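You operate a simulated robot arm through the tools that you are given. There is no shell and no other tool.

The job below is to be done with a simulated two-armed robot. You get a single attempt, and the scene is never put back.

TASK
Rinse the washed socks in fresh water with no pod.
Fine: drain the suds, shut the drain before filling, then run one wash; leave the socks in the tub and end with fill and dial off.

The check looks at the end state, three seconds after you hand in, the way a careful person would. Anything else that was tipped, shoved, dropped, spilled or broken makes it a failure.

THE ROBOT
Two 7-joint arms with fingered hands on one trunk that stands fixed in place. Base frame: the origin is at the foot of the trunk, x ahead of it, y to its left, z up; the work surface is at about z = 900. Readings come in mm, rad, newtons and seconds.
The left shoulder is at [80, 198, 1491], the right one opposite. With the tool pointing down near the work surface each hand reaches from about 100 to 740 mm from the base axis, measured 20 degrees to its own side. Payload 4 kg a hand.
Tool frame (each hand has its own): the origin (TCP) lies between the finger pads and is the grasp point; the fingertips stand 26 mm ahead of it; z points along the fingers, y is the line along which they close. The gripper opens to 132 mm; its body begins 73 mm behind the TCP. The gripper is a hand of 4 fingers: y runs from the thumb to the fingers, the wrist lies at [0, 0, -239] in the tool frame, and closing takes about 1.5 s.
Orientation is told as [roll, pitch, yaw] about the base's x, y, z axes, in that order, counted from this pose: with the fingers straight down and closing along the base's y, the tool's x points along the base's -x, its y along +y and its z along -z.

THE INTERFACE
- The arms move only by the tool arm_command. It takes "left_rows", "right_rows" or both (then of equal length, played together; a hand with none holds still); each is a list that holds one entry, the list of rows, each a list of 6 numbers: the shift along the tool's x, y, z in units of 100 mm (1.0 is 100 mm), then the turn, a rotation vector about the tool's x, y, z in units of 60 degrees (1.0 is 60 degrees). In form: [[[tx, ty, tz, ax, ay, az], ...]]. A call has 1 to 20 rows; each row is the pose to reach, as a shift and turn from the pose commanded when the call began, along the tool's axes at that moment. "left_gripper" and "right_gripper" are, for a hand that has rows, the closure in counts, from 0 (fully open) to 255 (shut), set as the call begins (left out, the last holds). A call with a number of a shift or a turn outside -1 to 1 is refused whole. A row lasts 0.2 s, in which the tool goes at most 50 mm and 0.15 rad; a call with a longer step from one row to the next is refused whole, and so is a gripper value outside its range. A pose out of reach is approached as far as the arm can. The call stops where the force on the tool passes 40 N (or 10 N more than at its start, if that is more) or the arm is blocked; 0.2 s more then pass. The fingers move at their own pace (about 72 mm/s each) and stop on an object; they squeeze with about 32 N. The grip force told is the motor's: it shows also when the fingers shut on nothing. Time passes only in rows, and 0.2 s behind the last, so rows that repeat a pose let the fingers close. The reply holds the time, the measured pose of the TCP, the force on the tool along the base axes, the opening and the grip force, in the units named above and with some noise, with the torque about the TCP (base axes, N m) and any sound that the robot's microphone picked up, and new pictures: "pictures" is both (left out), scene, wrist or none (wrist: the cameras of the hands that moved).
- Cameras (640 x 400 px; columns grow to the right, rows downward): "scene" is now at [109.2, -8.4, 1654.7]; the picture's right is [-0.12, -0.99, 0.00], its down [-0.71, 0.08, -0.69] and it looks along [0.69, -0.08, -0.72] (base axes); focal length 311 px, centre (320, 200). "left" rides on the left gripper at [-68, 2, -97] in its tool frame; the picture's right is [-0.03, -1.00, 0.00], its down [0.82, -0.02, -0.58] and it looks along [0.58, -0.02, 0.82] (tool axes); focal length 270 px, centre (320, 200). "right" rides on the right gripper at [68, 2, -97] in its tool frame; the picture's right is [-0.02, 1.00, 0.00], its down [-0.82, -0.02, -0.58] and it looks along [-0.58, -0.01, 0.82] (tool axes); focal length 270 px, centre (320, 200). There is no depth. A picture from a camera that has moved, and an enlarged one, comes with that camera's place and axes in the base frame and with its lens.
- lift_body(by): slides the trunk up (or, below 0, down) by that many mm; the arms and the scene camera ride with it, the base frame stays. It gives what a move gives, with no picture.
- grasp_type(shape, hand): the hand has 4 fingers and takes this shape, open, in about a second: jaw (thumb against the fingers, like two jaws); tri (thumb and two fingers); tip (a fingertip pinch); poke (one finger out to press); point (the index stretched); flat (the hand flat); cup (the hand cupped); fist (a fist). The gripper value then closes the fingers along that shape, each until it touches; the sizes above hold for jaw. It gives what a move gives, with no picture.
- aim_head(pan, tilt): turns the head with the scene camera to pan (to the left, within 1.501 rad either way) and tilt (down, from -0.506 to 1.204), counted from straight ahead of the robot. It gives what a move gives, and a new picture of the scene camera.
- close_up(camera, box): a new picture of the part [left, top, right, bottom] of that camera's present view, enlarged. No time passes.
- finish_job(): hands the job in; it is judged then, once.

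Nothing tells you positions but the pictures and the camera data. Unless the task says otherwise, let go and move clear before handing in.

The tools are called after ">>>" by a JSON object that holds its "op" and its "data". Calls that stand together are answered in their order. arm_command: Moves the arms, as the interface text tells. Its arguments: {"type":"object","properties":{"left_rows":{"type":"array","items":{"type":"array","items":{"type":"array","items":{"type":"number"}}}},"left_gripper":{"type":"number"},"right_rows":{"type":"array","items":{"type":"array","items":{"type":"array","items":{"type":"number"}}}},"right_gripper":{"type":"number"},"pictures":{"type":"string","enum":["both","scene","wrist","none"]}},"required":[]} The other tools are called the same way: lift_body (by) moves the trunk up or down; grasp_type (shape, hand) gives the hand a shape; aim_head (pan, tilt) turns the head that bears the scene camera; close_up (camera, box) takes an enlarged picture of a part of a camera's view; finish_job () hands the job in.

At the start:

```text
t: 0.0
left_position: [574.9, 269.8, 1218.4]
left_ee_rot: [0.0, -0.001, 0.0]
left_contact_force: [0.1, 0.6, -0.2]
left_torque: [0.01, 0.02, 0.0]
left_grip_width: 132.3
left_gripper_force: 0.0
left_shape: jaw
right_position: [553.2, -311.8, 1217.6]
right_ee_rot: [-0.002, -0.006, -0.001]
right_contact_force: [0.2, 0.1, 0.2]
right_torque: [-0.01, 0.0, 0.0]
right_grip_width: 132.2
right_gripper_force: 0.0
right_shape: jaw
trunk travel left (down, up): [-801.0, 39.0]
head pan, tilt (commanded): [-0.119, 0.803]
```

scene: 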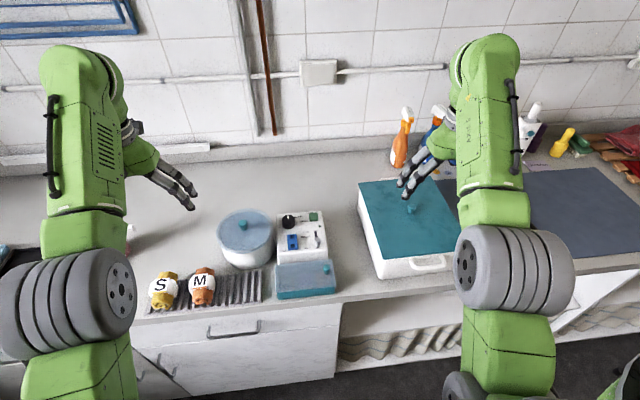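
right: 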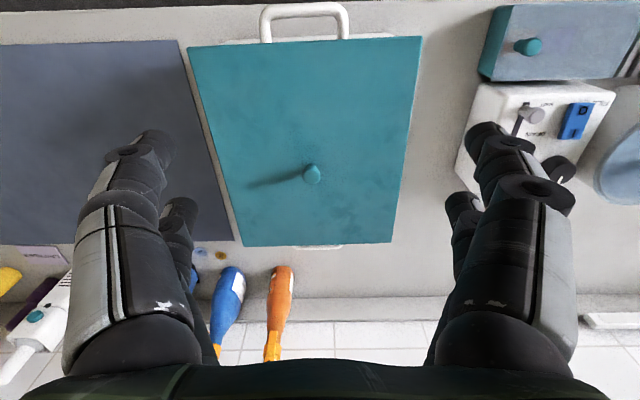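
left: 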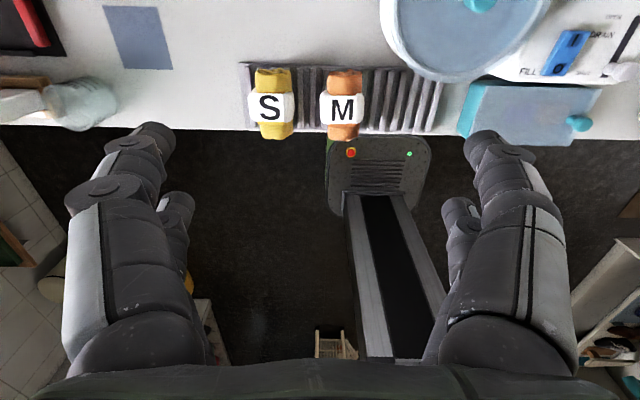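

I see a small round tub with a blue lid beside a white control panel (dial, blue rocker switch, lever), with a blue box in front of it, and S and M pods on a rack. I'll look closer before moving.

>>> {"op": "close_up", "data": {"camera": "scene", "box": [200, 190, 360, 310]}}

>>> {"op": "close_up", "data": {"camera": "right", "box": [440, 0, 640, 220]}}

>>> {"op": "close_up", "data": {"camera": "left", "box": [380, 0, 640, 160]}}

```text
3.33 times, centred on (280, 250) of scene
camera zoom: at [109.2, -8.4, 1654.7], right [-0.12, -0.99, 0.0], down [-0.71, 0.08, -0.69], along [0.69, -0.08, -0.72], focal length 1036 px, centre (453, 33)
```

zoom: 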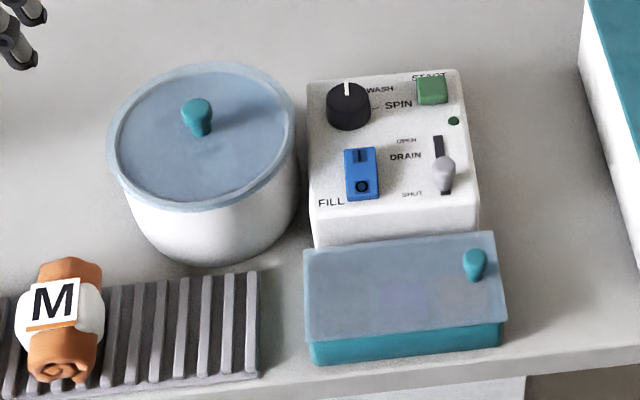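

```text
1.82 times, centred on (540, 110) of right
camera zoom: at [484.0, -309.3, 1314.0], right [0.02, 1.0, 0.0], down [0.81, -0.02, 0.58], along [0.58, -0.02, -0.81], focal length 491 px, centre (-80, 364)
```

zoom: 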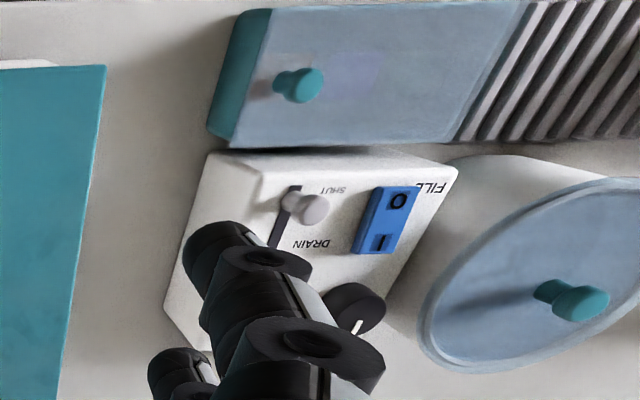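

```text
2.46 times, centred on (510, 80) of left
camera zoom: at [641.3, 272.4, 1314.6], right [0.03, -1.0, 0.0], down [-0.82, -0.02, 0.58], along [-0.58, -0.02, -0.82], focal length 665 px, centre (-148, 495)
```

zoom: 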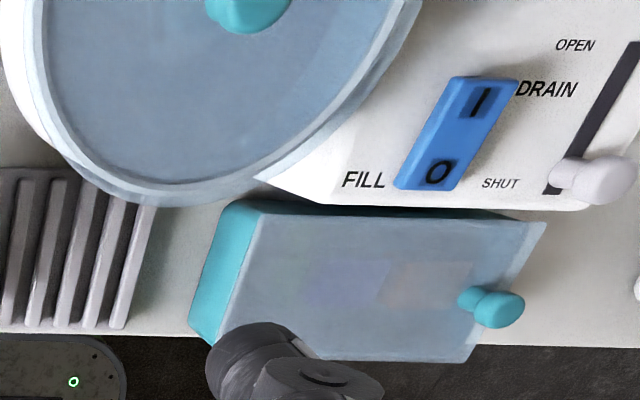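

The lid is probably translucent, the drain lever sits at SHUT, and the dial and rocker states need a closer look. I'll zoom in harder.

>>> {"op": "close_up", "data": {"camera": "scene", "box": [272, 205, 328, 255]}}

>>> {"op": "close_up", "data": {"camera": "scene", "box": [212, 200, 284, 272]}}

>>> {"op": "close_up", "data": {"camera": "scene", "box": [120, 240, 345, 330]}}

```text
8.00 times, centred on (300, 230) of scene
camera zoom: at [109.2, -8.4, 1654.7], right [-0.12, -0.99, 0.0], down [-0.71, 0.08, -0.69], along [0.69, -0.08, -0.72], focal length 2486 px, centre (480, -40)
```

zoom: 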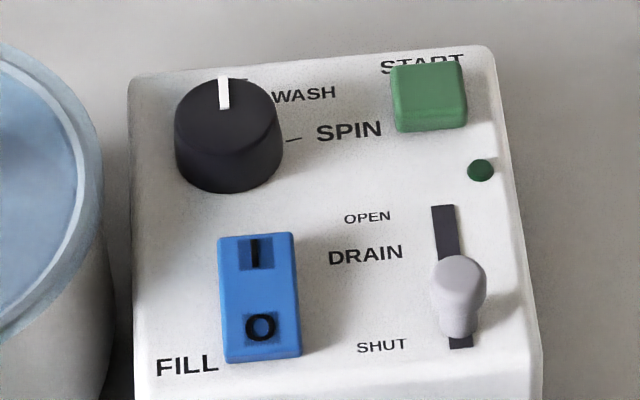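

```text
5.56 times, centred on (248, 236) of scene
camera zoom: at [109.2, -8.4, 1654.7], right [-0.12, -0.99, 0.0], down [-0.71, 0.08, -0.69], along [0.69, -0.08, -0.72], focal length 1726 px, centre (720, 0)
```

zoom: 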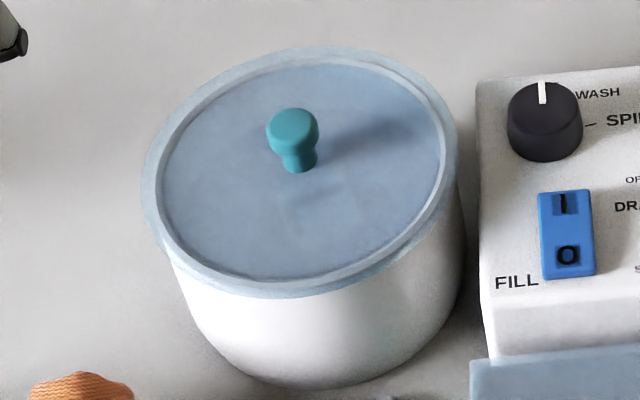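

```text
2.84 times, centred on (232, 285) of scene
camera zoom: at [109.2, -8.4, 1654.7], right [-0.12, -0.99, 0.0], down [-0.71, 0.08, -0.69], along [0.69, -0.08, -0.72], focal length 884 px, centre (569, -42)
```

zoom: 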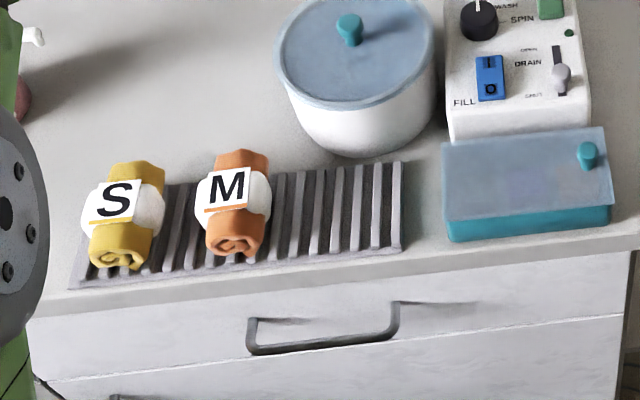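

The panel lies around x 575–705, y −85 to 45, with its top near z 973: lever near [594, −60], rocker near [610, 6], dial near [674, 12], and START near [687, −60]. I'll bring the right hand over, high up, to look straight at the panel and the lid.

>>> {"op": "arm_command", "data": {"right_rows": [[[0.0, 0.33, 0, 0, 0, 0], [0.0, 0.66, 0, 0, 0, 0], [0.0, 1.0, 0, 0, 0, 0]]], "pictures": "none"}}

>>> {"op": "arm_command", "data": {"right_rows": [[[0.0, 0.33, 0, 0, 0, 0], [0.0, 0.66, 0, 0, 0, 0], [0.1, 1.0, 0, 0, 0, 0]]], "pictures": "wrist"}}

```text
t: 0.8
left_position: [574.5, 271.7, 1218.2]
left_ee_rot: [0.0, -0.001, 0.0]
left_contact_force: [-0.3, -0.2, -0.3]
left_torque: [-0.01, 0.01, 0.02]
left_grip_width: 131.9
left_gripper_force: 0.1
left_shape: jaw
right_position: [562.3, -208.8, 1214.8]
right_ee_rot: [-0.003, -0.006, 0.0]
right_contact_force: [0.1, 0.9, 0.4]
right_torque: [-0.01, -0.04, 0.02]
right_grip_width: 132.0
right_gripper_force: 0.2
right_shape: jaw
right hand out of reach, approached as far as the arm can: row 2, 3
trunk travel left (down, up): [-801.0, 39.0]
head pan, tilt (commanded): [-0.119, 0.803]
```

```text
t: 1.6
left_position: [573.5, 271.5, 1219.3]
left_ee_rot: [0.0, 0.001, 0.001]
left_contact_force: [0.0, -0.1, -0.4]
left_torque: [0.0, 0.03, 0.0]
left_grip_width: 131.9
left_gripper_force: 0.0
left_shape: jaw
right_position: [554.2, -110.4, 1214.2]
right_ee_rot: [-0.002, -0.006, 0.0]
right_contact_force: [-0.6, 0.1, 0.1]
right_torque: [-0.02, 0.01, -0.01]
right_grip_width: 131.8
right_gripper_force: 0.0
right_shape: jaw
right hand out of reach, approached as far as the arm can: row 3
trunk travel left (down, up): [-801.0, 39.0]
head pan, tilt (commanded): [-0.119, 0.803]
camera right: at [484.7, -107.9, 1311.1], right [0.02, 1.0, 0.0], down [0.81, -0.02, 0.58], along [0.58, -0.02, -0.81], focal length 270 px, centre (320, 200)
```

right: 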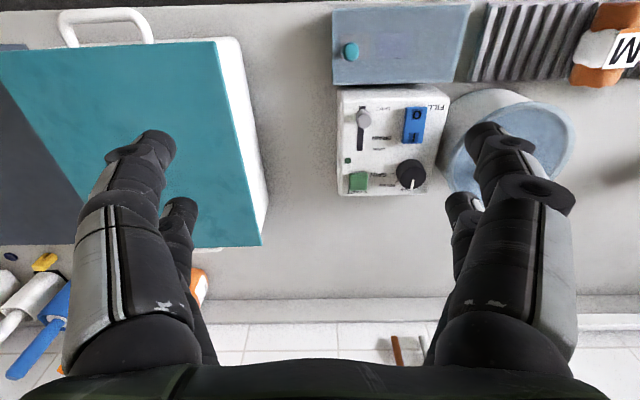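

The panel is now in clear view from the right wrist camera. I'll zoom in to read the labels and states.

>>> {"op": "close_up", "data": {"camera": "right", "box": [325, 75, 455, 200]}}

>>> {"op": "close_up", "data": {"camera": "right", "box": [430, 75, 590, 200]}}

>>> {"op": "close_up", "data": {"camera": "right", "box": [320, 0, 480, 90]}}

```text
3.20 times, centred on (390, 138) of right
camera zoom: at [484.7, -107.9, 1311.1], right [0.02, 1.0, 0.0], down [0.81, -0.02, 0.58], along [0.58, -0.02, -0.81], focal length 865 px, centre (96, 400)
```

zoom: 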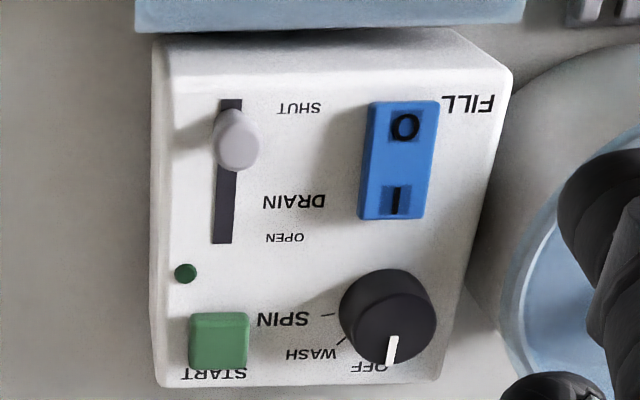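

```text
3.20 times, centred on (510, 138) of right
camera zoom: at [484.7, -107.9, 1311.1], right [0.02, 1.0, 0.0], down [0.81, -0.02, 0.58], along [0.58, -0.02, -0.81], focal length 865 px, centre (-288, 400)
```

zoom: 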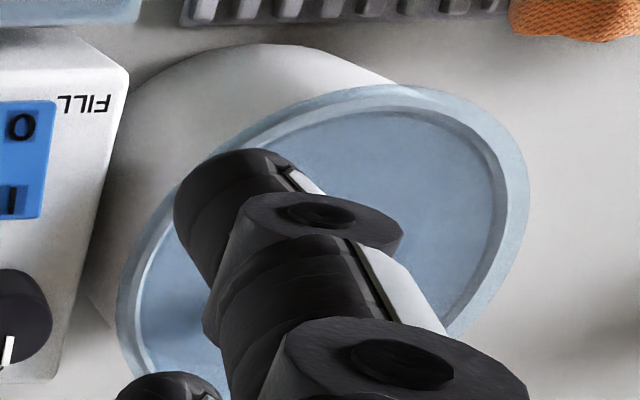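

```text
4.00 times, centred on (400, 45) of right
camera zoom: at [484.7, -107.9, 1311.1], right [0.02, 1.0, 0.0], down [0.81, -0.02, 0.58], along [0.58, -0.02, -0.81], focal length 1081 px, centre (0, 820)
```

zoom: 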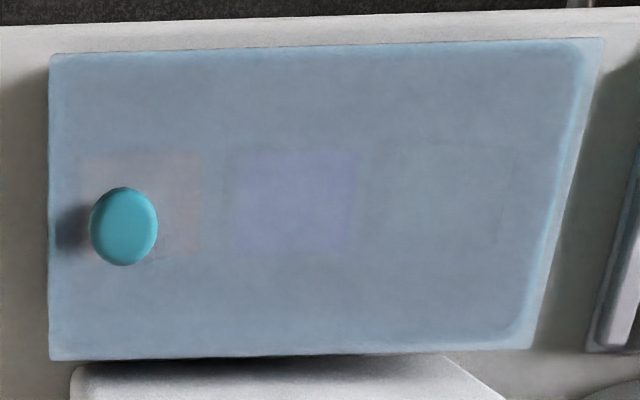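

The dial reads OFF (pointer on OFF, with WASH and SPIN further clockwise), the drain is at SHUT, and the START light is dark. Next I'll form a poke with the right hand and see where the finger sits.

>>> {"op": "grasp_type", "data": {"shape": "poke", "hand": "right"}}

>>> {"op": "arm_command", "data": {"right_rows": [[[0.0, 0.0, 0, 0, 0, 0], [0.0, 0.0, 0, 0, 0, 0]]], "pictures": "both"}}

```text
t: 2.5
left_position: [573.8, 271.5, 1218.2]
left_ee_rot: [-0.001, 0.001, -0.001]
left_contact_force: [0.2, -0.9, 0.5]
left_torque: [0.01, -0.01, -0.02]
left_grip_width: 132.0
left_gripper_force: 0.0
left_shape: jaw
right_position: [554.6, -112.0, 1214.1]
right_ee_rot: [-0.002, -0.006, 0.001]
right_contact_force: [0.7, -0.7, -0.1]
right_torque: [-0.02, -0.04, 0.04]
right_grip_width: 0.0
right_gripper_force: 0.0
right_shape: poke
trunk travel left (down, up): [-801.0, 39.0]
head pan, tilt (commanded): [-0.119, 0.803]
```

```text
t: 3.1
left_position: [574.8, 271.2, 1219.7]
left_ee_rot: [0.002, -0.001, -0.001]
left_contact_force: [0.5, -0.1, -0.5]
left_torque: [0.0, -0.01, 0.04]
left_grip_width: 131.8
left_gripper_force: 0.0
left_shape: jaw
right_position: [554.2, -111.1, 1213.4]
right_ee_rot: [-0.002, -0.006, -0.001]
right_contact_force: [-0.2, 0.8, 0.2]
right_torque: [-0.02, -0.01, 0.0]
right_grip_width: 0.0
right_gripper_force: 0.0
right_shape: poke
trunk travel left (down, up): [-801.0, 39.0]
head pan, tilt (commanded): [-0.119, 0.803]
camera scene: at [109.2, -8.5, 1654.7], right [-0.12, -0.99, 0.0], down [-0.71, 0.08, -0.69], along [0.69, -0.08, -0.72], focal length 311 px, centre (320, 200)
camera right: at [484.9, -109.2, 1310.9], right [0.02, 1.0, 0.0], down [0.81, -0.02, 0.58], along [0.58, -0.02, -0.81], focal length 270 px, centre (320, 200)
```

scene: 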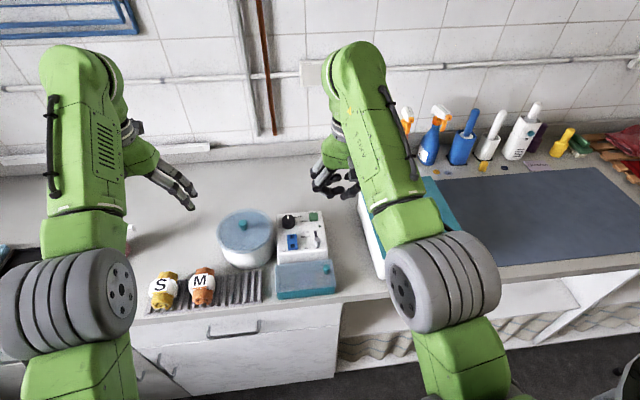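
right: 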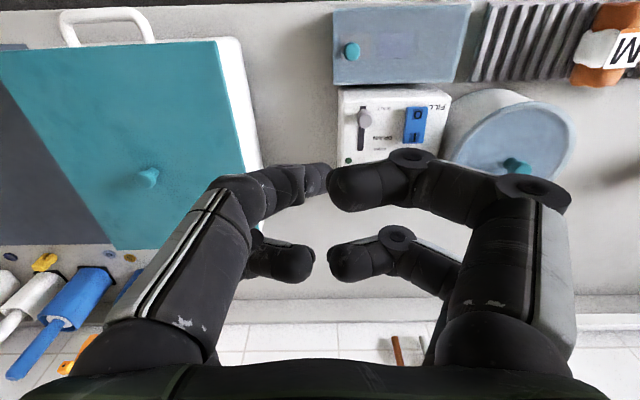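

The poke shape left all the fingers curled in, so I'll look at the hand from the scene camera to understand its shape.

>>> {"op": "close_up", "data": {"camera": "scene", "box": [290, 130, 390, 220]}}

>>> {"op": "close_up", "data": {"camera": "right", "box": [180, 130, 560, 330]}}

```text
4.44 times, centred on (340, 175) of scene
camera zoom: at [109.2, -8.5, 1654.7], right [-0.12, -0.99, 0.0], down [-0.71, 0.08, -0.69], along [0.69, -0.08, -0.72], focal length 1381 px, centre (231, 311)
```

zoom: 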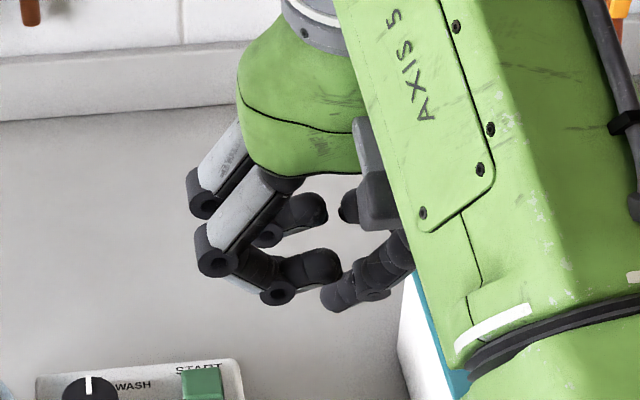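

```text
1.68 times, centred on (370, 230) of right
camera zoom: at [484.9, -109.2, 1310.9], right [0.02, 1.0, 0.0], down [0.81, -0.02, 0.58], along [0.58, -0.02, -0.81], focal length 455 px, centre (236, 150)
```

zoom: 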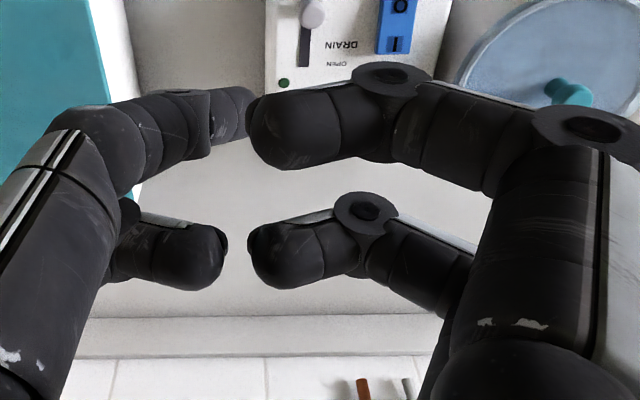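

The fingers are two on each side, curled inward, and none is clearly extended. I'll try the "point" shape and look.

>>> {"op": "grasp_type", "data": {"shape": "point", "hand": "right"}}

>>> {"op": "arm_command", "data": {"right_rows": [[[0.0, 0.0, 0, 0, 0, 0], [0.0, 0.0, 0, 0, 0, 0], [0.0, 0.0, 0, 0, 0, 0]]], "pictures": "both"}}

>>> {"op": "close_up", "data": {"camera": "scene", "box": [290, 130, 390, 220]}}

```text
t: 4.0
left_position: [573.2, 271.6, 1218.2]
left_ee_rot: [0.001, -0.002, 0.0]
left_contact_force: [0.0, 0.6, 0.4]
left_torque: [0.04, 0.03, -0.02]
left_grip_width: 132.0
left_gripper_force: 0.1
left_shape: jaw
right_position: [554.6, -111.3, 1214.2]
right_ee_rot: [-0.002, -0.006, 0.002]
right_contact_force: [-1.0, -0.3, -0.4]
right_torque: [0.01, 0.0, -0.01]
right_grip_width: 0.2
right_gripper_force: 0.1
right_shape: point
trunk travel left (down, up): [-801.0, 39.0]
head pan, tilt (commanded): [-0.119, 0.803]
```

```text
t: 4.8
left_position: [573.3, 270.8, 1217.4]
left_ee_rot: [0.0, 0.002, -0.001]
left_contact_force: [0.4, 0.9, 0.3]
left_torque: [0.0, -0.01, -0.02]
left_grip_width: 131.8
left_gripper_force: 0.0
left_shape: jaw
right_position: [553.0, -110.9, 1213.4]
right_ee_rot: [-0.002, -0.005, -0.001]
right_contact_force: [0.2, -0.6, 0.0]
right_torque: [0.02, -0.02, 0.03]
right_grip_width: 0.0
right_gripper_force: 0.1
right_shape: point
trunk travel left (down, up): [-801.0, 39.0]
head pan, tilt (commanded): [-0.119, 0.803]
camera scene: at [109.3, -8.4, 1654.7], right [-0.12, -0.99, 0.0], down [-0.71, 0.08, -0.69], along [0.69, -0.08, -0.72], focal length 311 px, centre (320, 200)
camera right: at [485.0, -109.1, 1310.9], right [0.02, 1.0, 0.0], down [0.81, -0.02, 0.58], along [0.58, -0.02, -0.81], focal length 270 px, centre (320, 200)
```

scene: 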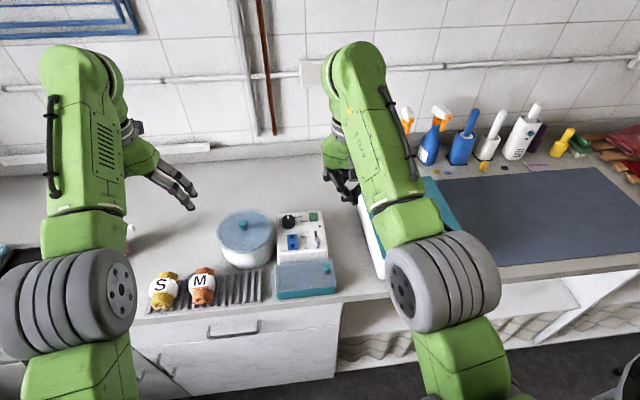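
right: 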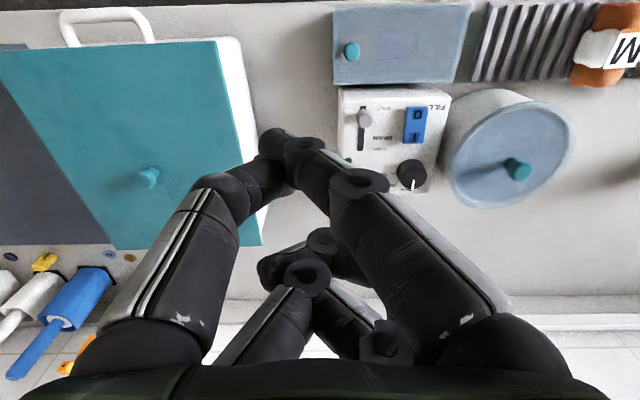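

```text
4.44 times, centred on (340, 175) of scene
camera zoom: at [109.3, -8.4, 1654.7], right [-0.12, -0.99, 0.0], down [-0.71, 0.08, -0.69], along [0.69, -0.08, -0.72], focal length 1381 px, centre (231, 311)
```

zoom: 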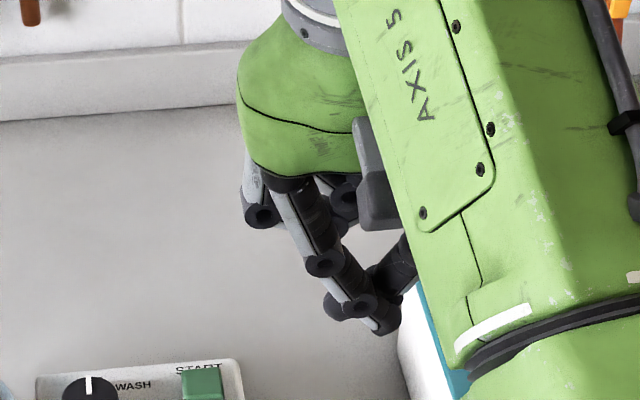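

"Point" aims one finger diagonally down. I'll check "tip", closed, as a beak for pressing and for gripping the dial.

>>> {"op": "grasp_type", "data": {"shape": "tip", "hand": "right"}}

>>> {"op": "arm_command", "data": {"right_rows": [[[0.0, 0.0, 0, 0, 0, 0], [0.0, 0.0, 0, 0, 0, 0], [0.0, 0.0, 0, 0, 0, 0]]], "pictures": "wrist"}}

>>> {"op": "close_up", "data": {"camera": "scene", "box": [290, 130, 390, 220]}}

>>> {"op": "arm_command", "data": {"right_rows": [[[0.0, 0.0, 0, 0, 0, 0], [0.0, 0.0, 0, 0, 0, 0], [0.0, 0.0, 0, 0, 0, 0], [0.0, 0.0, 0, 0, 0, 0], [0.0, 0.0, 0, 0, 0, 0], [0.0, 0.0, 0, 0, 0, 0], [0.0, 0.0, 0, 0, 0, 0], [0.0, 0.0, 0, 0, 0, 0]]], "right_gripper": 255, "pictures": "wrist"}}

>>> {"op": "close_up", "data": {"camera": "scene", "box": [290, 130, 390, 220]}}

```text
t: 5.7
left_position: [573.7, 270.7, 1218.7]
left_ee_rot: [0.0, 0.001, 0.0]
left_contact_force: [0.1, -0.5, -1.1]
left_torque: [0.0, -0.01, 0.04]
left_grip_width: 131.9
left_gripper_force: 0.0
left_shape: jaw
right_position: [554.2, -111.3, 1215.0]
right_ee_rot: [-0.002, -0.006, 0.0]
right_contact_force: [-0.4, 0.9, -0.3]
right_torque: [-0.01, -0.01, 0.01]
right_grip_width: 132.1
right_gripper_force: 0.1
right_shape: tip
trunk travel left (down, up): [-801.0, 39.0]
head pan, tilt (commanded): [-0.119, 0.803]
```

```text
t: 6.5
left_position: [574.1, 271.9, 1218.2]
left_ee_rot: [0.0, 0.0, 0.0]
left_contact_force: [-0.2, 0.5, 0.0]
left_torque: [-0.02, 0.0, 0.03]
left_grip_width: 131.8
left_gripper_force: 0.0
left_shape: jaw
right_position: [553.8, -110.8, 1214.4]
right_ee_rot: [-0.002, -0.006, 0.001]
right_contact_force: [0.6, -0.3, 0.2]
right_torque: [-0.01, 0.0, 0.02]
right_grip_width: 131.7
right_gripper_force: 0.0
right_shape: tip
trunk travel left (down, up): [-801.0, 39.0]
head pan, tilt (commanded): [-0.119, 0.803]
camera right: at [485.0, -109.2, 1310.9], right [0.02, 1.0, 0.0], down [0.81, -0.02, 0.58], along [0.58, -0.02, -0.81], focal length 270 px, centre (320, 200)
```

right: 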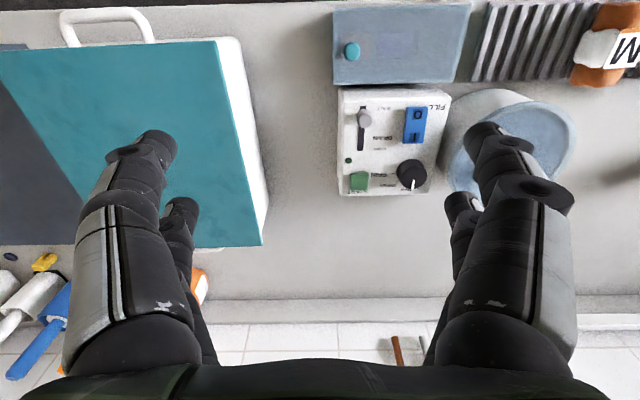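

```text
4.44 times, centred on (340, 175) of scene
camera zoom: at [109.3, -8.4, 1654.7], right [-0.12, -0.99, 0.0], down [-0.71, 0.08, -0.69], along [0.69, -0.08, -0.72], focal length 1381 px, centre (231, 311)
```

zoom: 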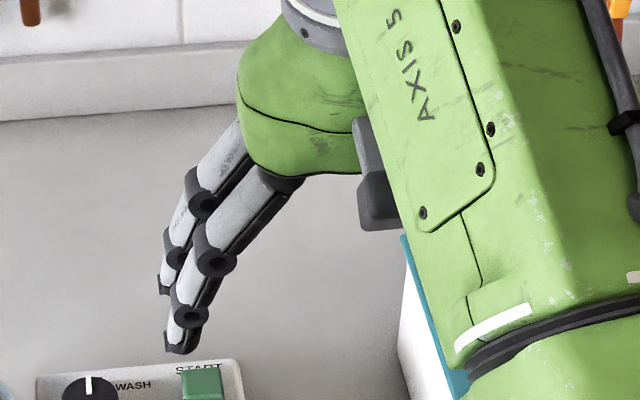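

```text
t: 8.3
left_position: [573.5, 270.5, 1217.4]
left_ee_rot: [0.001, 0.0, 0.0]
left_contact_force: [0.3, -0.3, -0.6]
left_torque: [-0.02, 0.06, 0.04]
left_grip_width: 132.0
left_gripper_force: 0.1
left_shape: jaw
right_position: [553.4, -112.5, 1214.6]
right_ee_rot: [-0.002, -0.006, 0.001]
right_contact_force: [-0.7, -0.6, 0.9]
right_torque: [0.0, 0.05, -0.01]
right_grip_width: 0.0
right_gripper_force: 31.8
right_shape: tip
trunk travel left (down, up): [-801.0, 39.0]
head pan, tilt (commanded): [-0.119, 0.803]
camera right: at [485.0, -109.2, 1310.9], right [0.02, 1.0, 0.0], down [0.81, -0.02, 0.58], along [0.58, -0.02, -0.81], focal length 270 px, centre (320, 200)
```

right: 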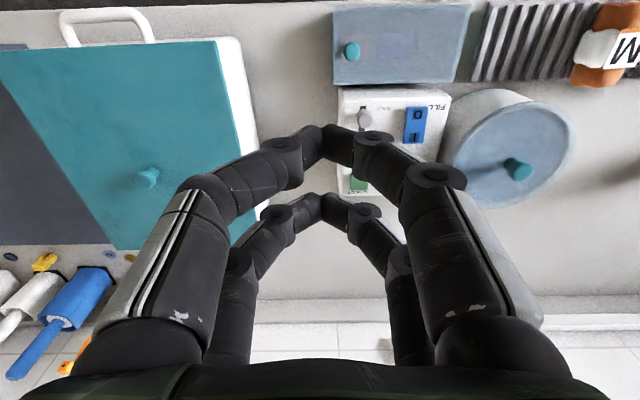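

```text
4.44 times, centred on (340, 175) of scene
camera zoom: at [109.3, -8.4, 1654.7], right [-0.12, -0.99, 0.0], down [-0.71, 0.08, -0.69], along [0.69, -0.08, -0.72], focal length 1381 px, centre (231, 311)
```

zoom: 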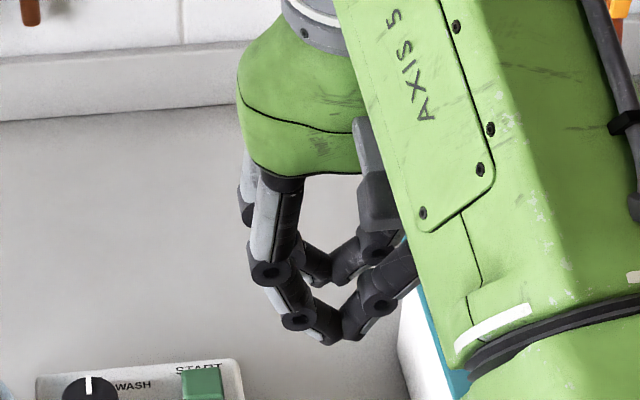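

Closed "tip" gives two fingertip pairs about 40 mm apart. I'll check what "poke" does when closed, since a single fingertip would be cleaner on the rocker and button.

>>> {"op": "grasp_type", "data": {"shape": "poke", "hand": "right"}}

>>> {"op": "arm_command", "data": {"right_rows": [[[0.0, 0.0, 0, 0, 0, 0], [0.0, 0.0, 0, 0, 0, 0], [0.0, 0.0, 0, 0, 0, 0], [0.0, 0.0, 0, 0, 0, 0], [0.0, 0.0, 0, 0, 0, 0], [0.0, 0.0, 0, 0, 0, 0], [0.0, 0.0, 0, 0, 0, 0], [0.0, 0.0, 0, 0, 0, 0]]], "right_gripper": 255, "pictures": "wrist"}}

>>> {"op": "close_up", "data": {"camera": "scene", "box": [290, 130, 390, 220]}}

```text
t: 9.2
left_position: [573.8, 270.3, 1218.6]
left_ee_rot: [0.0, 0.001, -0.001]
left_contact_force: [0.4, -0.7, 0.2]
left_torque: [0.01, 0.01, 0.0]
left_grip_width: 131.9
left_gripper_force: 0.1
left_shape: jaw
right_position: [554.9, -111.1, 1214.1]
right_ee_rot: [-0.001, -0.006, 0.001]
right_contact_force: [-0.6, -0.4, 0.2]
right_torque: [0.0, -0.01, -0.03]
right_grip_width: 0.0
right_gripper_force: 0.0
right_shape: poke
trunk travel left (down, up): [-801.0, 39.0]
head pan, tilt (commanded): [-0.119, 0.803]
```

```text
t: 11.0
left_position: [573.9, 270.9, 1219.1]
left_ee_rot: [0.002, -0.002, 0.0]
left_contact_force: [-0.3, 0.1, 0.6]
left_torque: [0.01, 0.0, 0.0]
left_grip_width: 132.0
left_gripper_force: 0.0
left_shape: jaw
right_position: [553.7, -111.9, 1215.4]
right_ee_rot: [-0.001, -0.006, 0.0]
right_contact_force: [-0.4, -0.5, 0.2]
right_torque: [0.0, 0.02, 0.01]
right_grip_width: 0.0
right_gripper_force: 0.0
right_shape: poke
trunk travel left (down, up): [-801.0, 39.0]
head pan, tilt (commanded): [-0.119, 0.803]
camera right: at [485.0, -109.2, 1310.9], right [0.02, 1.0, 0.0], down [0.81, -0.02, 0.58], along [0.58, -0.02, -0.81], focal length 270 px, centre (320, 200)
```

right: 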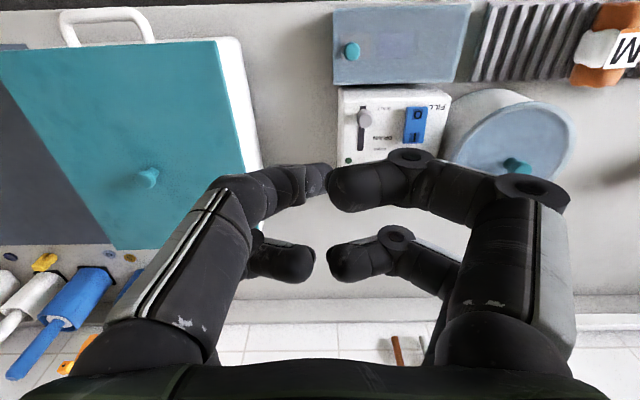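

```text
4.44 times, centred on (340, 175) of scene
camera zoom: at [109.3, -8.4, 1654.7], right [-0.12, -0.99, 0.0], down [-0.71, 0.08, -0.69], along [0.69, -0.08, -0.72], focal length 1381 px, centre (231, 311)
```

zoom: 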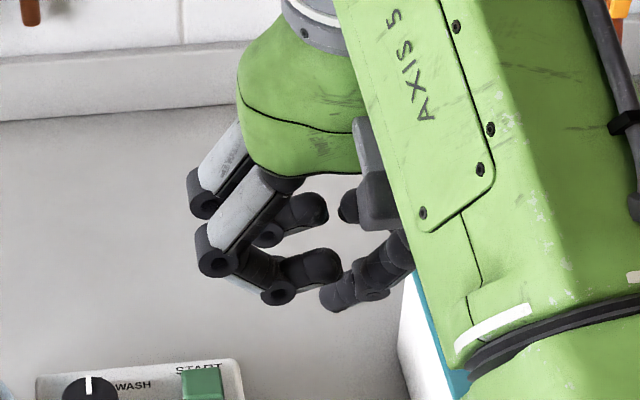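

In "poke", one finger reaches about 32 mm below the TCP and the others are tucked about 38 mm higher, which will do. I'll move it above the space just in front of the drain lever, staying high first.

>>> {"op": "arm_command", "data": {"right_rows": [[[0.0, 0.27, 0.2, 0, 0, 0], [0.0, 0.53, 0.45, 0, 0, 0], [0.0, 0.53, 0.9, 0, 0, 0]]], "pictures": "both"}}

>>> {"op": "close_up", "data": {"camera": "scene", "box": [250, 160, 370, 260]}}

```text
t: 11.8
left_position: [575.6, 270.8, 1217.8]
left_ee_rot: [-0.001, 0.0, 0.0]
left_contact_force: [0.4, -0.5, 0.4]
left_torque: [0.01, 0.04, 0.04]
left_grip_width: 132.2
left_gripper_force: 0.1
left_shape: jaw
right_position: [553.3, -58.3, 1123.2]
right_ee_rot: [0.001, -0.005, 0.0]
right_contact_force: [0.3, -0.2, -0.5]
right_torque: [-0.02, 0.0, -0.04]
right_grip_width: 0.0
right_gripper_force: 0.1
right_shape: poke
trunk travel left (down, up): [-801.0, 39.0]
head pan, tilt (commanded): [-0.119, 0.803]
camera scene: at [110.0, -9.2, 1654.7], right [-0.12, -0.99, 0.0], down [-0.71, 0.09, -0.69], along [0.69, -0.08, -0.72], focal length 311 px, centre (320, 200)
camera right: at [485.9, -56.2, 1220.6], right [0.03, 1.0, 0.0], down [0.81, -0.02, 0.58], along [0.58, -0.01, -0.81], focal length 270 px, centre (320, 200)
```

scene: 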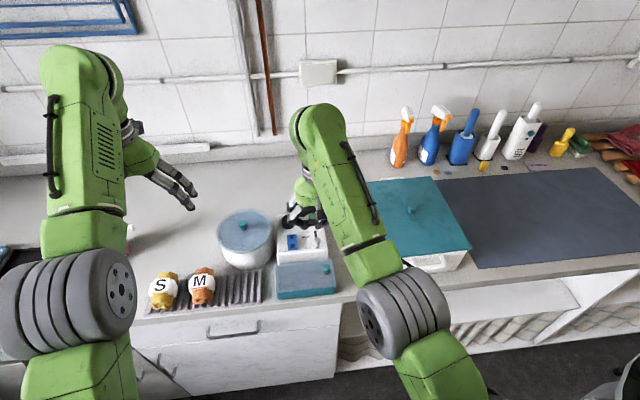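
right: 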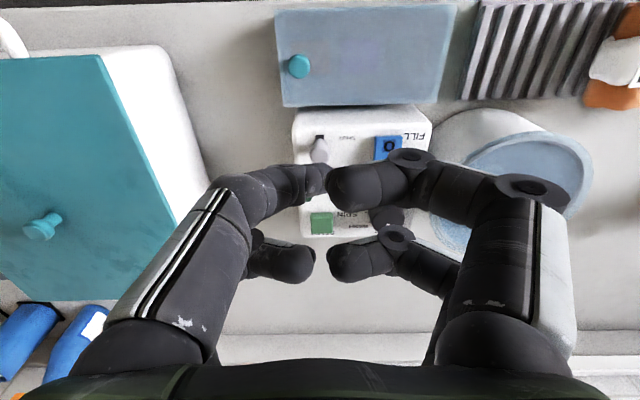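

```text
4.00 times, centred on (310, 210) of scene
camera zoom: at [110.0, -9.2, 1654.7], right [-0.12, -0.99, 0.0], down [-0.71, 0.09, -0.69], along [0.69, -0.08, -0.72], focal length 1243 px, centre (360, 160)
```

zoom: 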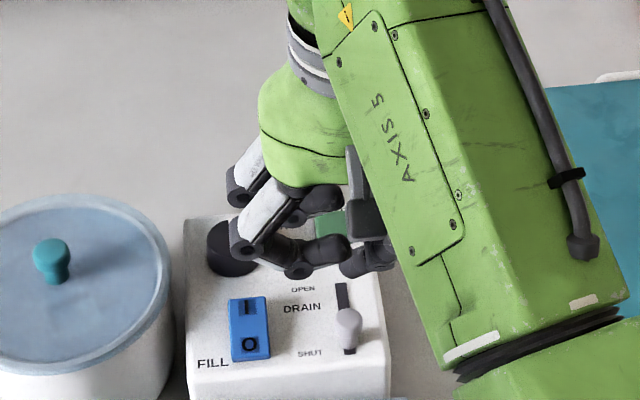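

The finger is lined up over the front of the panel. I'll lower it to just above the lever height and check the alignment with the knob.

>>> {"op": "arm_command", "data": {"right_rows": [[[0.05, 0.0, 0.3, 0, 0, 0], [0.1, 0.0, 0.6, 0, 0, 0]]], "pictures": "both"}}

>>> {"op": "close_up", "data": {"camera": "scene", "box": [260, 190, 360, 270]}}

>>> {"op": "close_up", "data": {"camera": "right", "box": [220, 80, 420, 230]}}

```text
t: 12.4
left_position: [574.5, 269.8, 1217.8]
left_ee_rot: [-0.001, 0.0, 0.0]
left_contact_force: [0.1, -0.4, -0.4]
left_torque: [-0.02, 0.02, 0.03]
left_grip_width: 132.0
left_gripper_force: 0.0
left_shape: jaw
right_position: [547.6, -58.9, 1063.6]
right_ee_rot: [-0.001, -0.004, 0.001]
right_contact_force: [-0.4, 0.2, 0.3]
right_torque: [0.0, -0.02, -0.04]
right_grip_width: 0.0
right_gripper_force: 0.1
right_shape: poke
trunk travel left (down, up): [-801.0, 39.0]
head pan, tilt (commanded): [-0.119, 0.803]
camera scene: at [109.9, -8.6, 1654.7], right [-0.12, -0.99, 0.0], down [-0.71, 0.08, -0.69], along [0.69, -0.08, -0.72], focal length 311 px, centre (320, 200)
camera right: at [477.1, -56.4, 1160.6], right [0.02, 1.0, 0.0], down [0.81, -0.02, 0.58], along [0.58, -0.01, -0.81], focal length 270 px, centre (320, 200)
```

scene: 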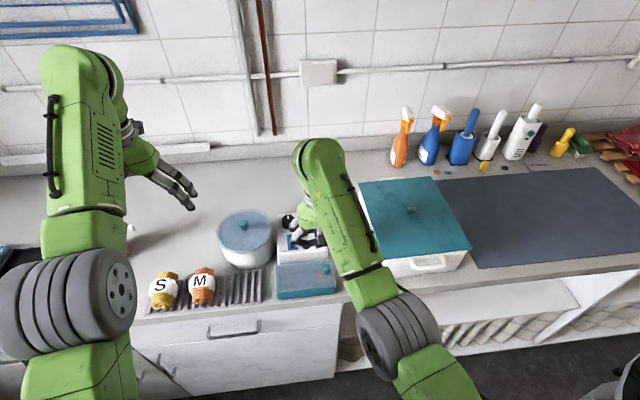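
right: 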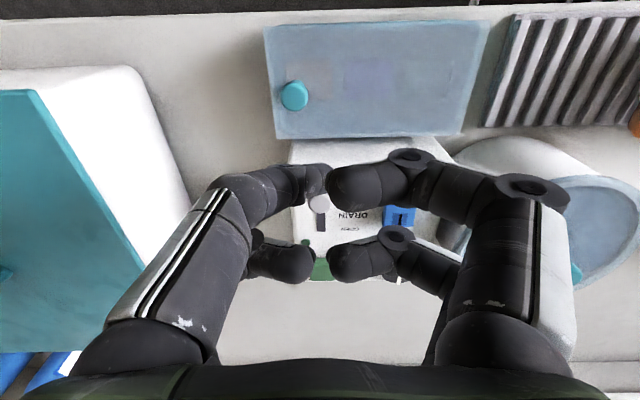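

```text
5.00 times, centred on (310, 230) of scene
camera zoom: at [109.9, -8.6, 1654.7], right [-0.12, -0.99, 0.0], down [-0.71, 0.08, -0.69], along [0.69, -0.08, -0.72], focal length 1554 px, centre (370, 50)
```

zoom: 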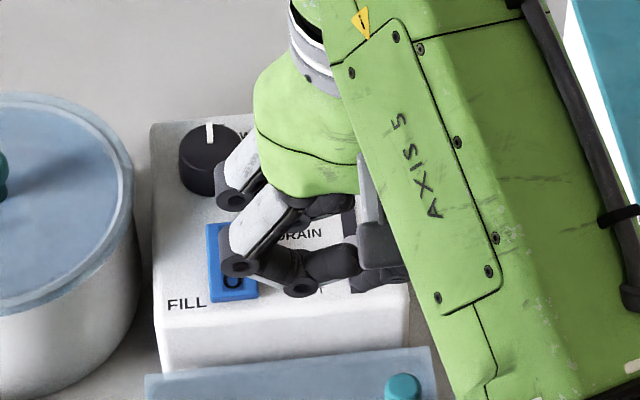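

```text
2.67 times, centred on (320, 155) of right
camera zoom: at [477.1, -56.4, 1160.6], right [0.02, 1.0, 0.0], down [0.81, -0.02, 0.58], along [0.58, -0.01, -0.81], focal length 721 px, centre (320, 320)
```

zoom: 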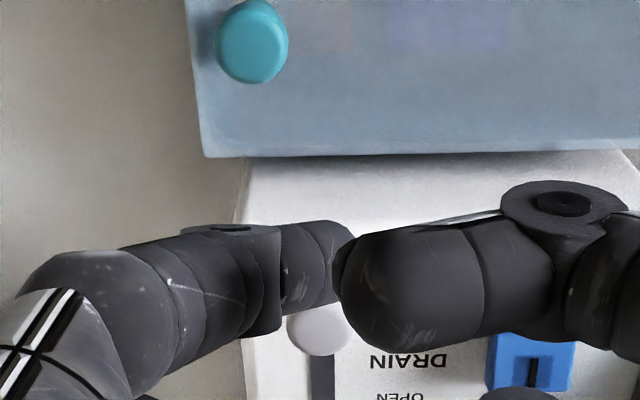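

The fingertip is at about [558, −60, 1031] and the lever knob at about [596, −59, 998]. I'll lower the tip to lever height in front of the knob.

>>> {"op": "arm_command", "data": {"right_rows": [[[0.0, 0.0, 0.22, 0, 0, 0], [0.0, 0.0, 0.44, 0, 0, 0]]], "pictures": "both"}}

>>> {"op": "close_up", "data": {"camera": "scene", "box": [260, 190, 360, 270]}}

>>> {"op": "close_up", "data": {"camera": "right", "box": [220, 80, 420, 230]}}

```text
t: 13.0
left_position: [574.6, 270.6, 1218.4]
left_ee_rot: [-0.001, 0.002, 0.001]
left_contact_force: [0.3, 0.0, -0.1]
left_torque: [-0.02, 0.03, 0.01]
left_grip_width: 131.9
left_gripper_force: 0.0
left_shape: jaw
right_position: [546.6, -58.4, 1018.9]
right_ee_rot: [-0.001, -0.008, 0.0]
right_contact_force: [0.4, 0.1, 1.1]
right_torque: [0.02, -0.01, -0.03]
right_grip_width: 0.0
right_gripper_force: 0.1
right_shape: poke
trunk travel left (down, up): [-801.0, 39.0]
head pan, tilt (commanded): [-0.119, 0.803]
camera scene: at [110.1, -8.4, 1654.6], right [-0.12, -0.99, 0.0], down [-0.71, 0.08, -0.69], along [0.69, -0.08, -0.72], focal length 311 px, centre (320, 200)
camera right: at [477.6, -56.7, 1116.4], right [0.02, 1.0, 0.0], down [0.81, -0.02, 0.58], along [0.58, -0.01, -0.81], focal length 270 px, centre (320, 200)
```

scene: 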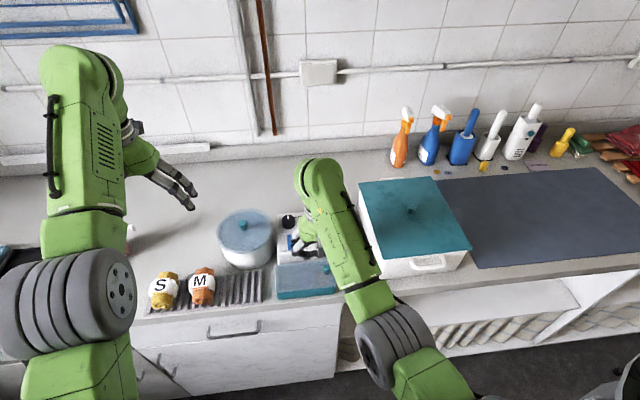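
right: 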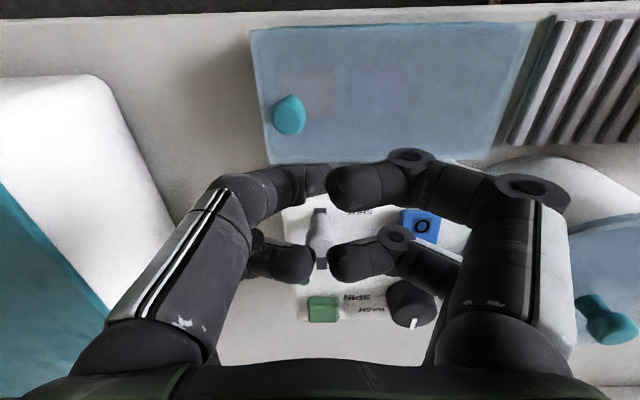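

```text
5.00 times, centred on (310, 230) of scene
camera zoom: at [110.1, -8.4, 1654.6], right [-0.12, -0.99, 0.0], down [-0.71, 0.08, -0.69], along [0.69, -0.08, -0.72], focal length 1554 px, centre (370, 50)
```

zoom: 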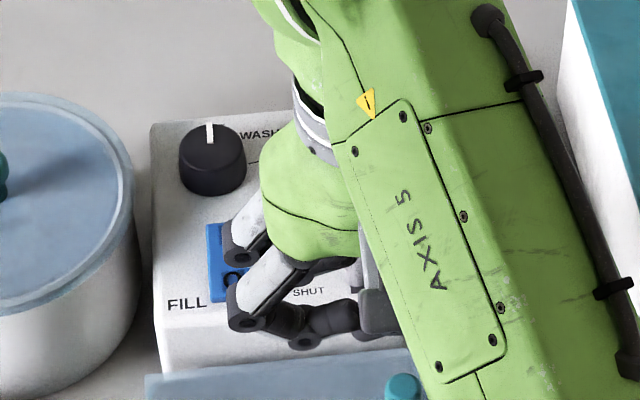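

```text
2.67 times, centred on (320, 155) of right
camera zoom: at [477.6, -56.7, 1116.4], right [0.02, 1.0, 0.0], down [0.81, -0.02, 0.58], along [0.58, -0.01, -0.81], focal length 721 px, centre (320, 320)
```

zoom: 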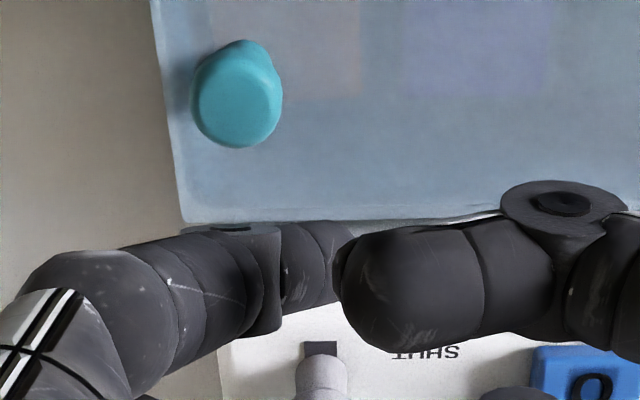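

The tip now sits in front of the knob at lever height. I'll push it slowly along +x and watch the force.

>>> {"op": "arm_command", "data": {"right_rows": [[[-0.1, 0.0, 0.0, 0, 0, 0], [-0.2, 0.0, 0.0, 0, 0, 0], [-0.25, 0.0, 0.0, 0, 0, 0], [-0.3, 0.0, 0.0, 0, 0, 0], [-0.35, 0.0, 0.0, 0, 0, 0], [-0.4, 0.0, 0.0, 0, 0, 0], [-0.45, 0.0, 0.0, 0, 0, 0]]], "pictures": "both"}}

>>> {"op": "close_up", "data": {"camera": "right", "box": [220, 130, 420, 330]}}

```text
t: 14.6
left_position: [573.4, 271.2, 1218.2]
left_ee_rot: [-0.001, 0.001, -0.001]
left_contact_force: [0.3, -1.1, 0.1]
left_torque: [-0.02, -0.01, 0.02]
left_grip_width: 131.7
left_gripper_force: 0.0
left_shape: jaw
right_position: [590.8, -58.4, 1020.2]
right_ee_rot: [-0.001, -0.005, 0.001]
right_contact_force: [-0.1, 0.0, -0.1]
right_torque: [0.02, 0.07, -0.01]
right_grip_width: 0.0
right_gripper_force: 0.0
right_shape: poke
trunk travel left (down, up): [-801.0, 39.0]
head pan, tilt (commanded): [-0.119, 0.803]
camera scene: at [109.2, -8.3, 1654.7], right [-0.12, -0.99, 0.0], down [-0.71, 0.08, -0.69], along [0.69, -0.08, -0.72], focal length 311 px, centre (320, 200)
camera right: at [522.1, -56.4, 1116.4], right [0.02, 1.0, 0.0], down [0.81, -0.02, 0.58], along [0.58, -0.02, -0.81], focal length 270 px, centre (320, 200)
```

scene: 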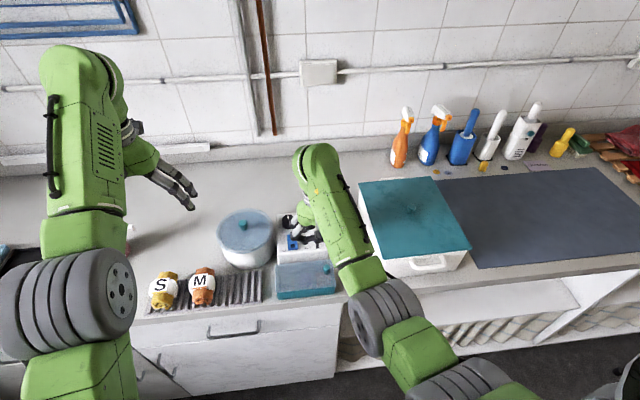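
right: 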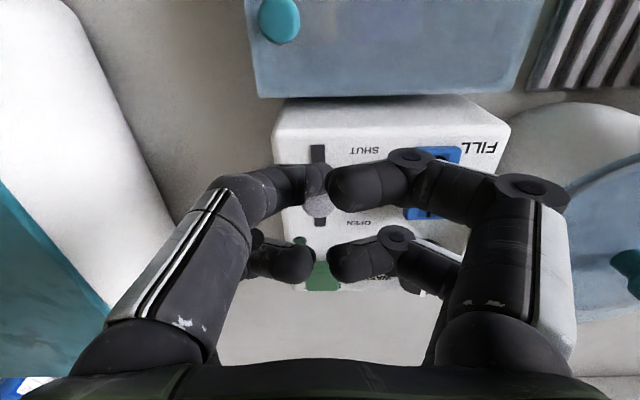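

```text
2.00 times, centred on (320, 230) of right
camera zoom: at [522.1, -56.4, 1116.4], right [0.02, 1.0, 0.0], down [0.81, -0.02, 0.58], along [0.58, -0.02, -0.81], focal length 541 px, centre (320, 140)
```

zoom: 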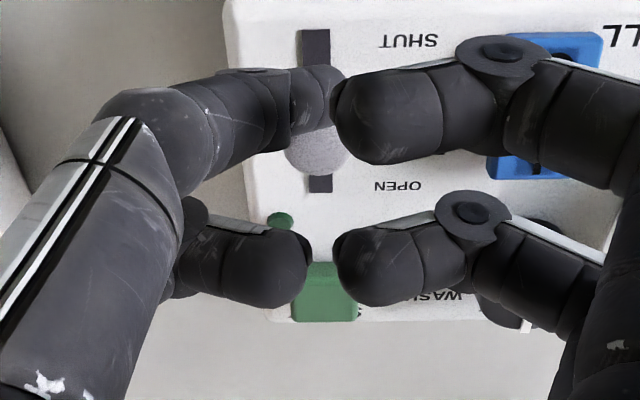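

The lever is moving with hardly any force and is partway along the slot. I'll push it on to the OPEN end.

>>> {"op": "arm_command", "data": {"right_rows": [[[-0.05, 0.0, 0.0, 0, 0, 0], [-0.1, 0.0, 0.0, 0, 0, 0], [-0.15, 0.0, 0.0, 0, 0, 0], [-0.2, 0.0, 0.0, 0, 0, 0], [-0.25, 0.0, 0.0, 0, 0, 0]]], "pictures": "both"}}

>>> {"op": "close_up", "data": {"camera": "right", "box": [220, 130, 420, 330]}}

>>> {"op": "close_up", "data": {"camera": "scene", "box": [260, 190, 360, 270]}}

```text
t: 15.8
left_position: [574.5, 270.9, 1218.8]
left_ee_rot: [-0.001, 0.001, 0.001]
left_contact_force: [-0.3, -0.5, 0.3]
left_torque: [-0.02, -0.05, 0.0]
left_grip_width: 131.9
left_gripper_force: 0.1
left_shape: jaw
right_position: [617.2, -58.8, 1019.2]
right_ee_rot: [-0.003, -0.004, 0.0]
right_contact_force: [-1.6, -0.5, -0.2]
right_torque: [0.01, 0.03, 0.0]
right_grip_width: 0.1
right_gripper_force: 0.1
right_shape: poke
trunk travel left (down, up): [-801.0, 39.0]
head pan, tilt (commanded): [-0.119, 0.803]
camera scene: at [109.4, -8.2, 1654.7], right [-0.12, -0.99, 0.0], down [-0.71, 0.08, -0.69], along [0.69, -0.08, -0.72], focal length 311 px, centre (320, 200)
camera right: at [547.1, -56.3, 1116.1], right [0.03, 1.0, 0.0], down [0.81, -0.02, 0.58], along [0.58, -0.02, -0.81], focal length 270 px, centre (320, 200)
```

scene: 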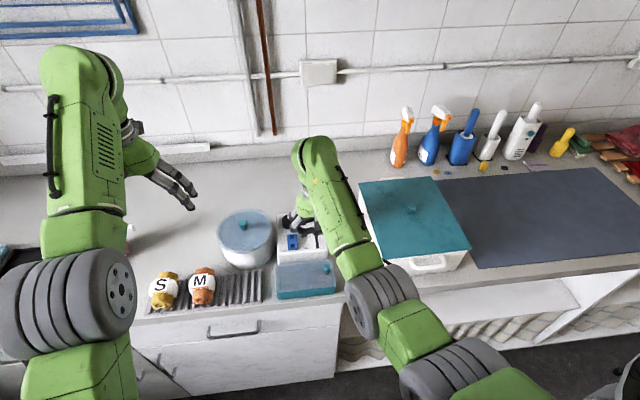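
right: 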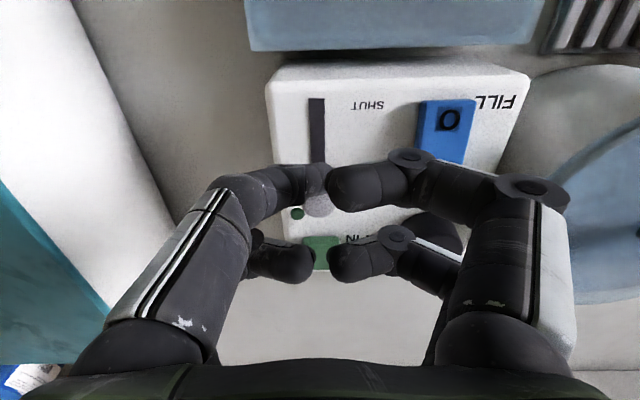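

```text
2.00 times, centred on (320, 230) of right
camera zoom: at [547.1, -56.3, 1116.1], right [0.03, 1.0, 0.0], down [0.81, -0.02, 0.58], along [0.58, -0.02, -0.81], focal length 541 px, centre (320, 140)
```

zoom: 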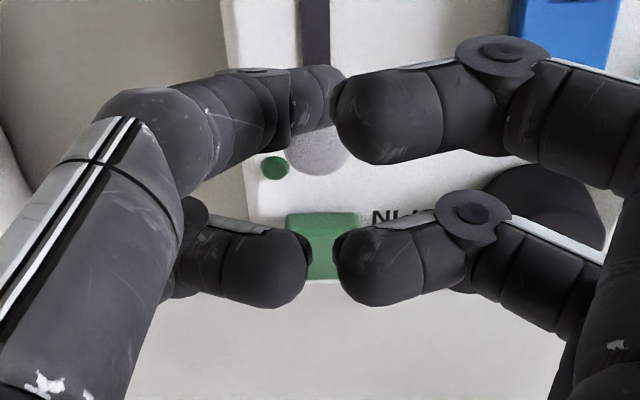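

```text
5.00 times, centred on (310, 230) of scene
camera zoom: at [109.4, -8.2, 1654.7], right [-0.12, -0.99, 0.0], down [-0.71, 0.08, -0.69], along [0.69, -0.08, -0.72], focal length 1554 px, centre (370, 50)
```

zoom: 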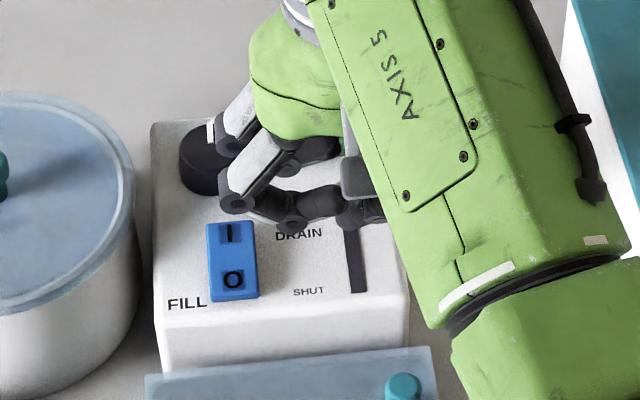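

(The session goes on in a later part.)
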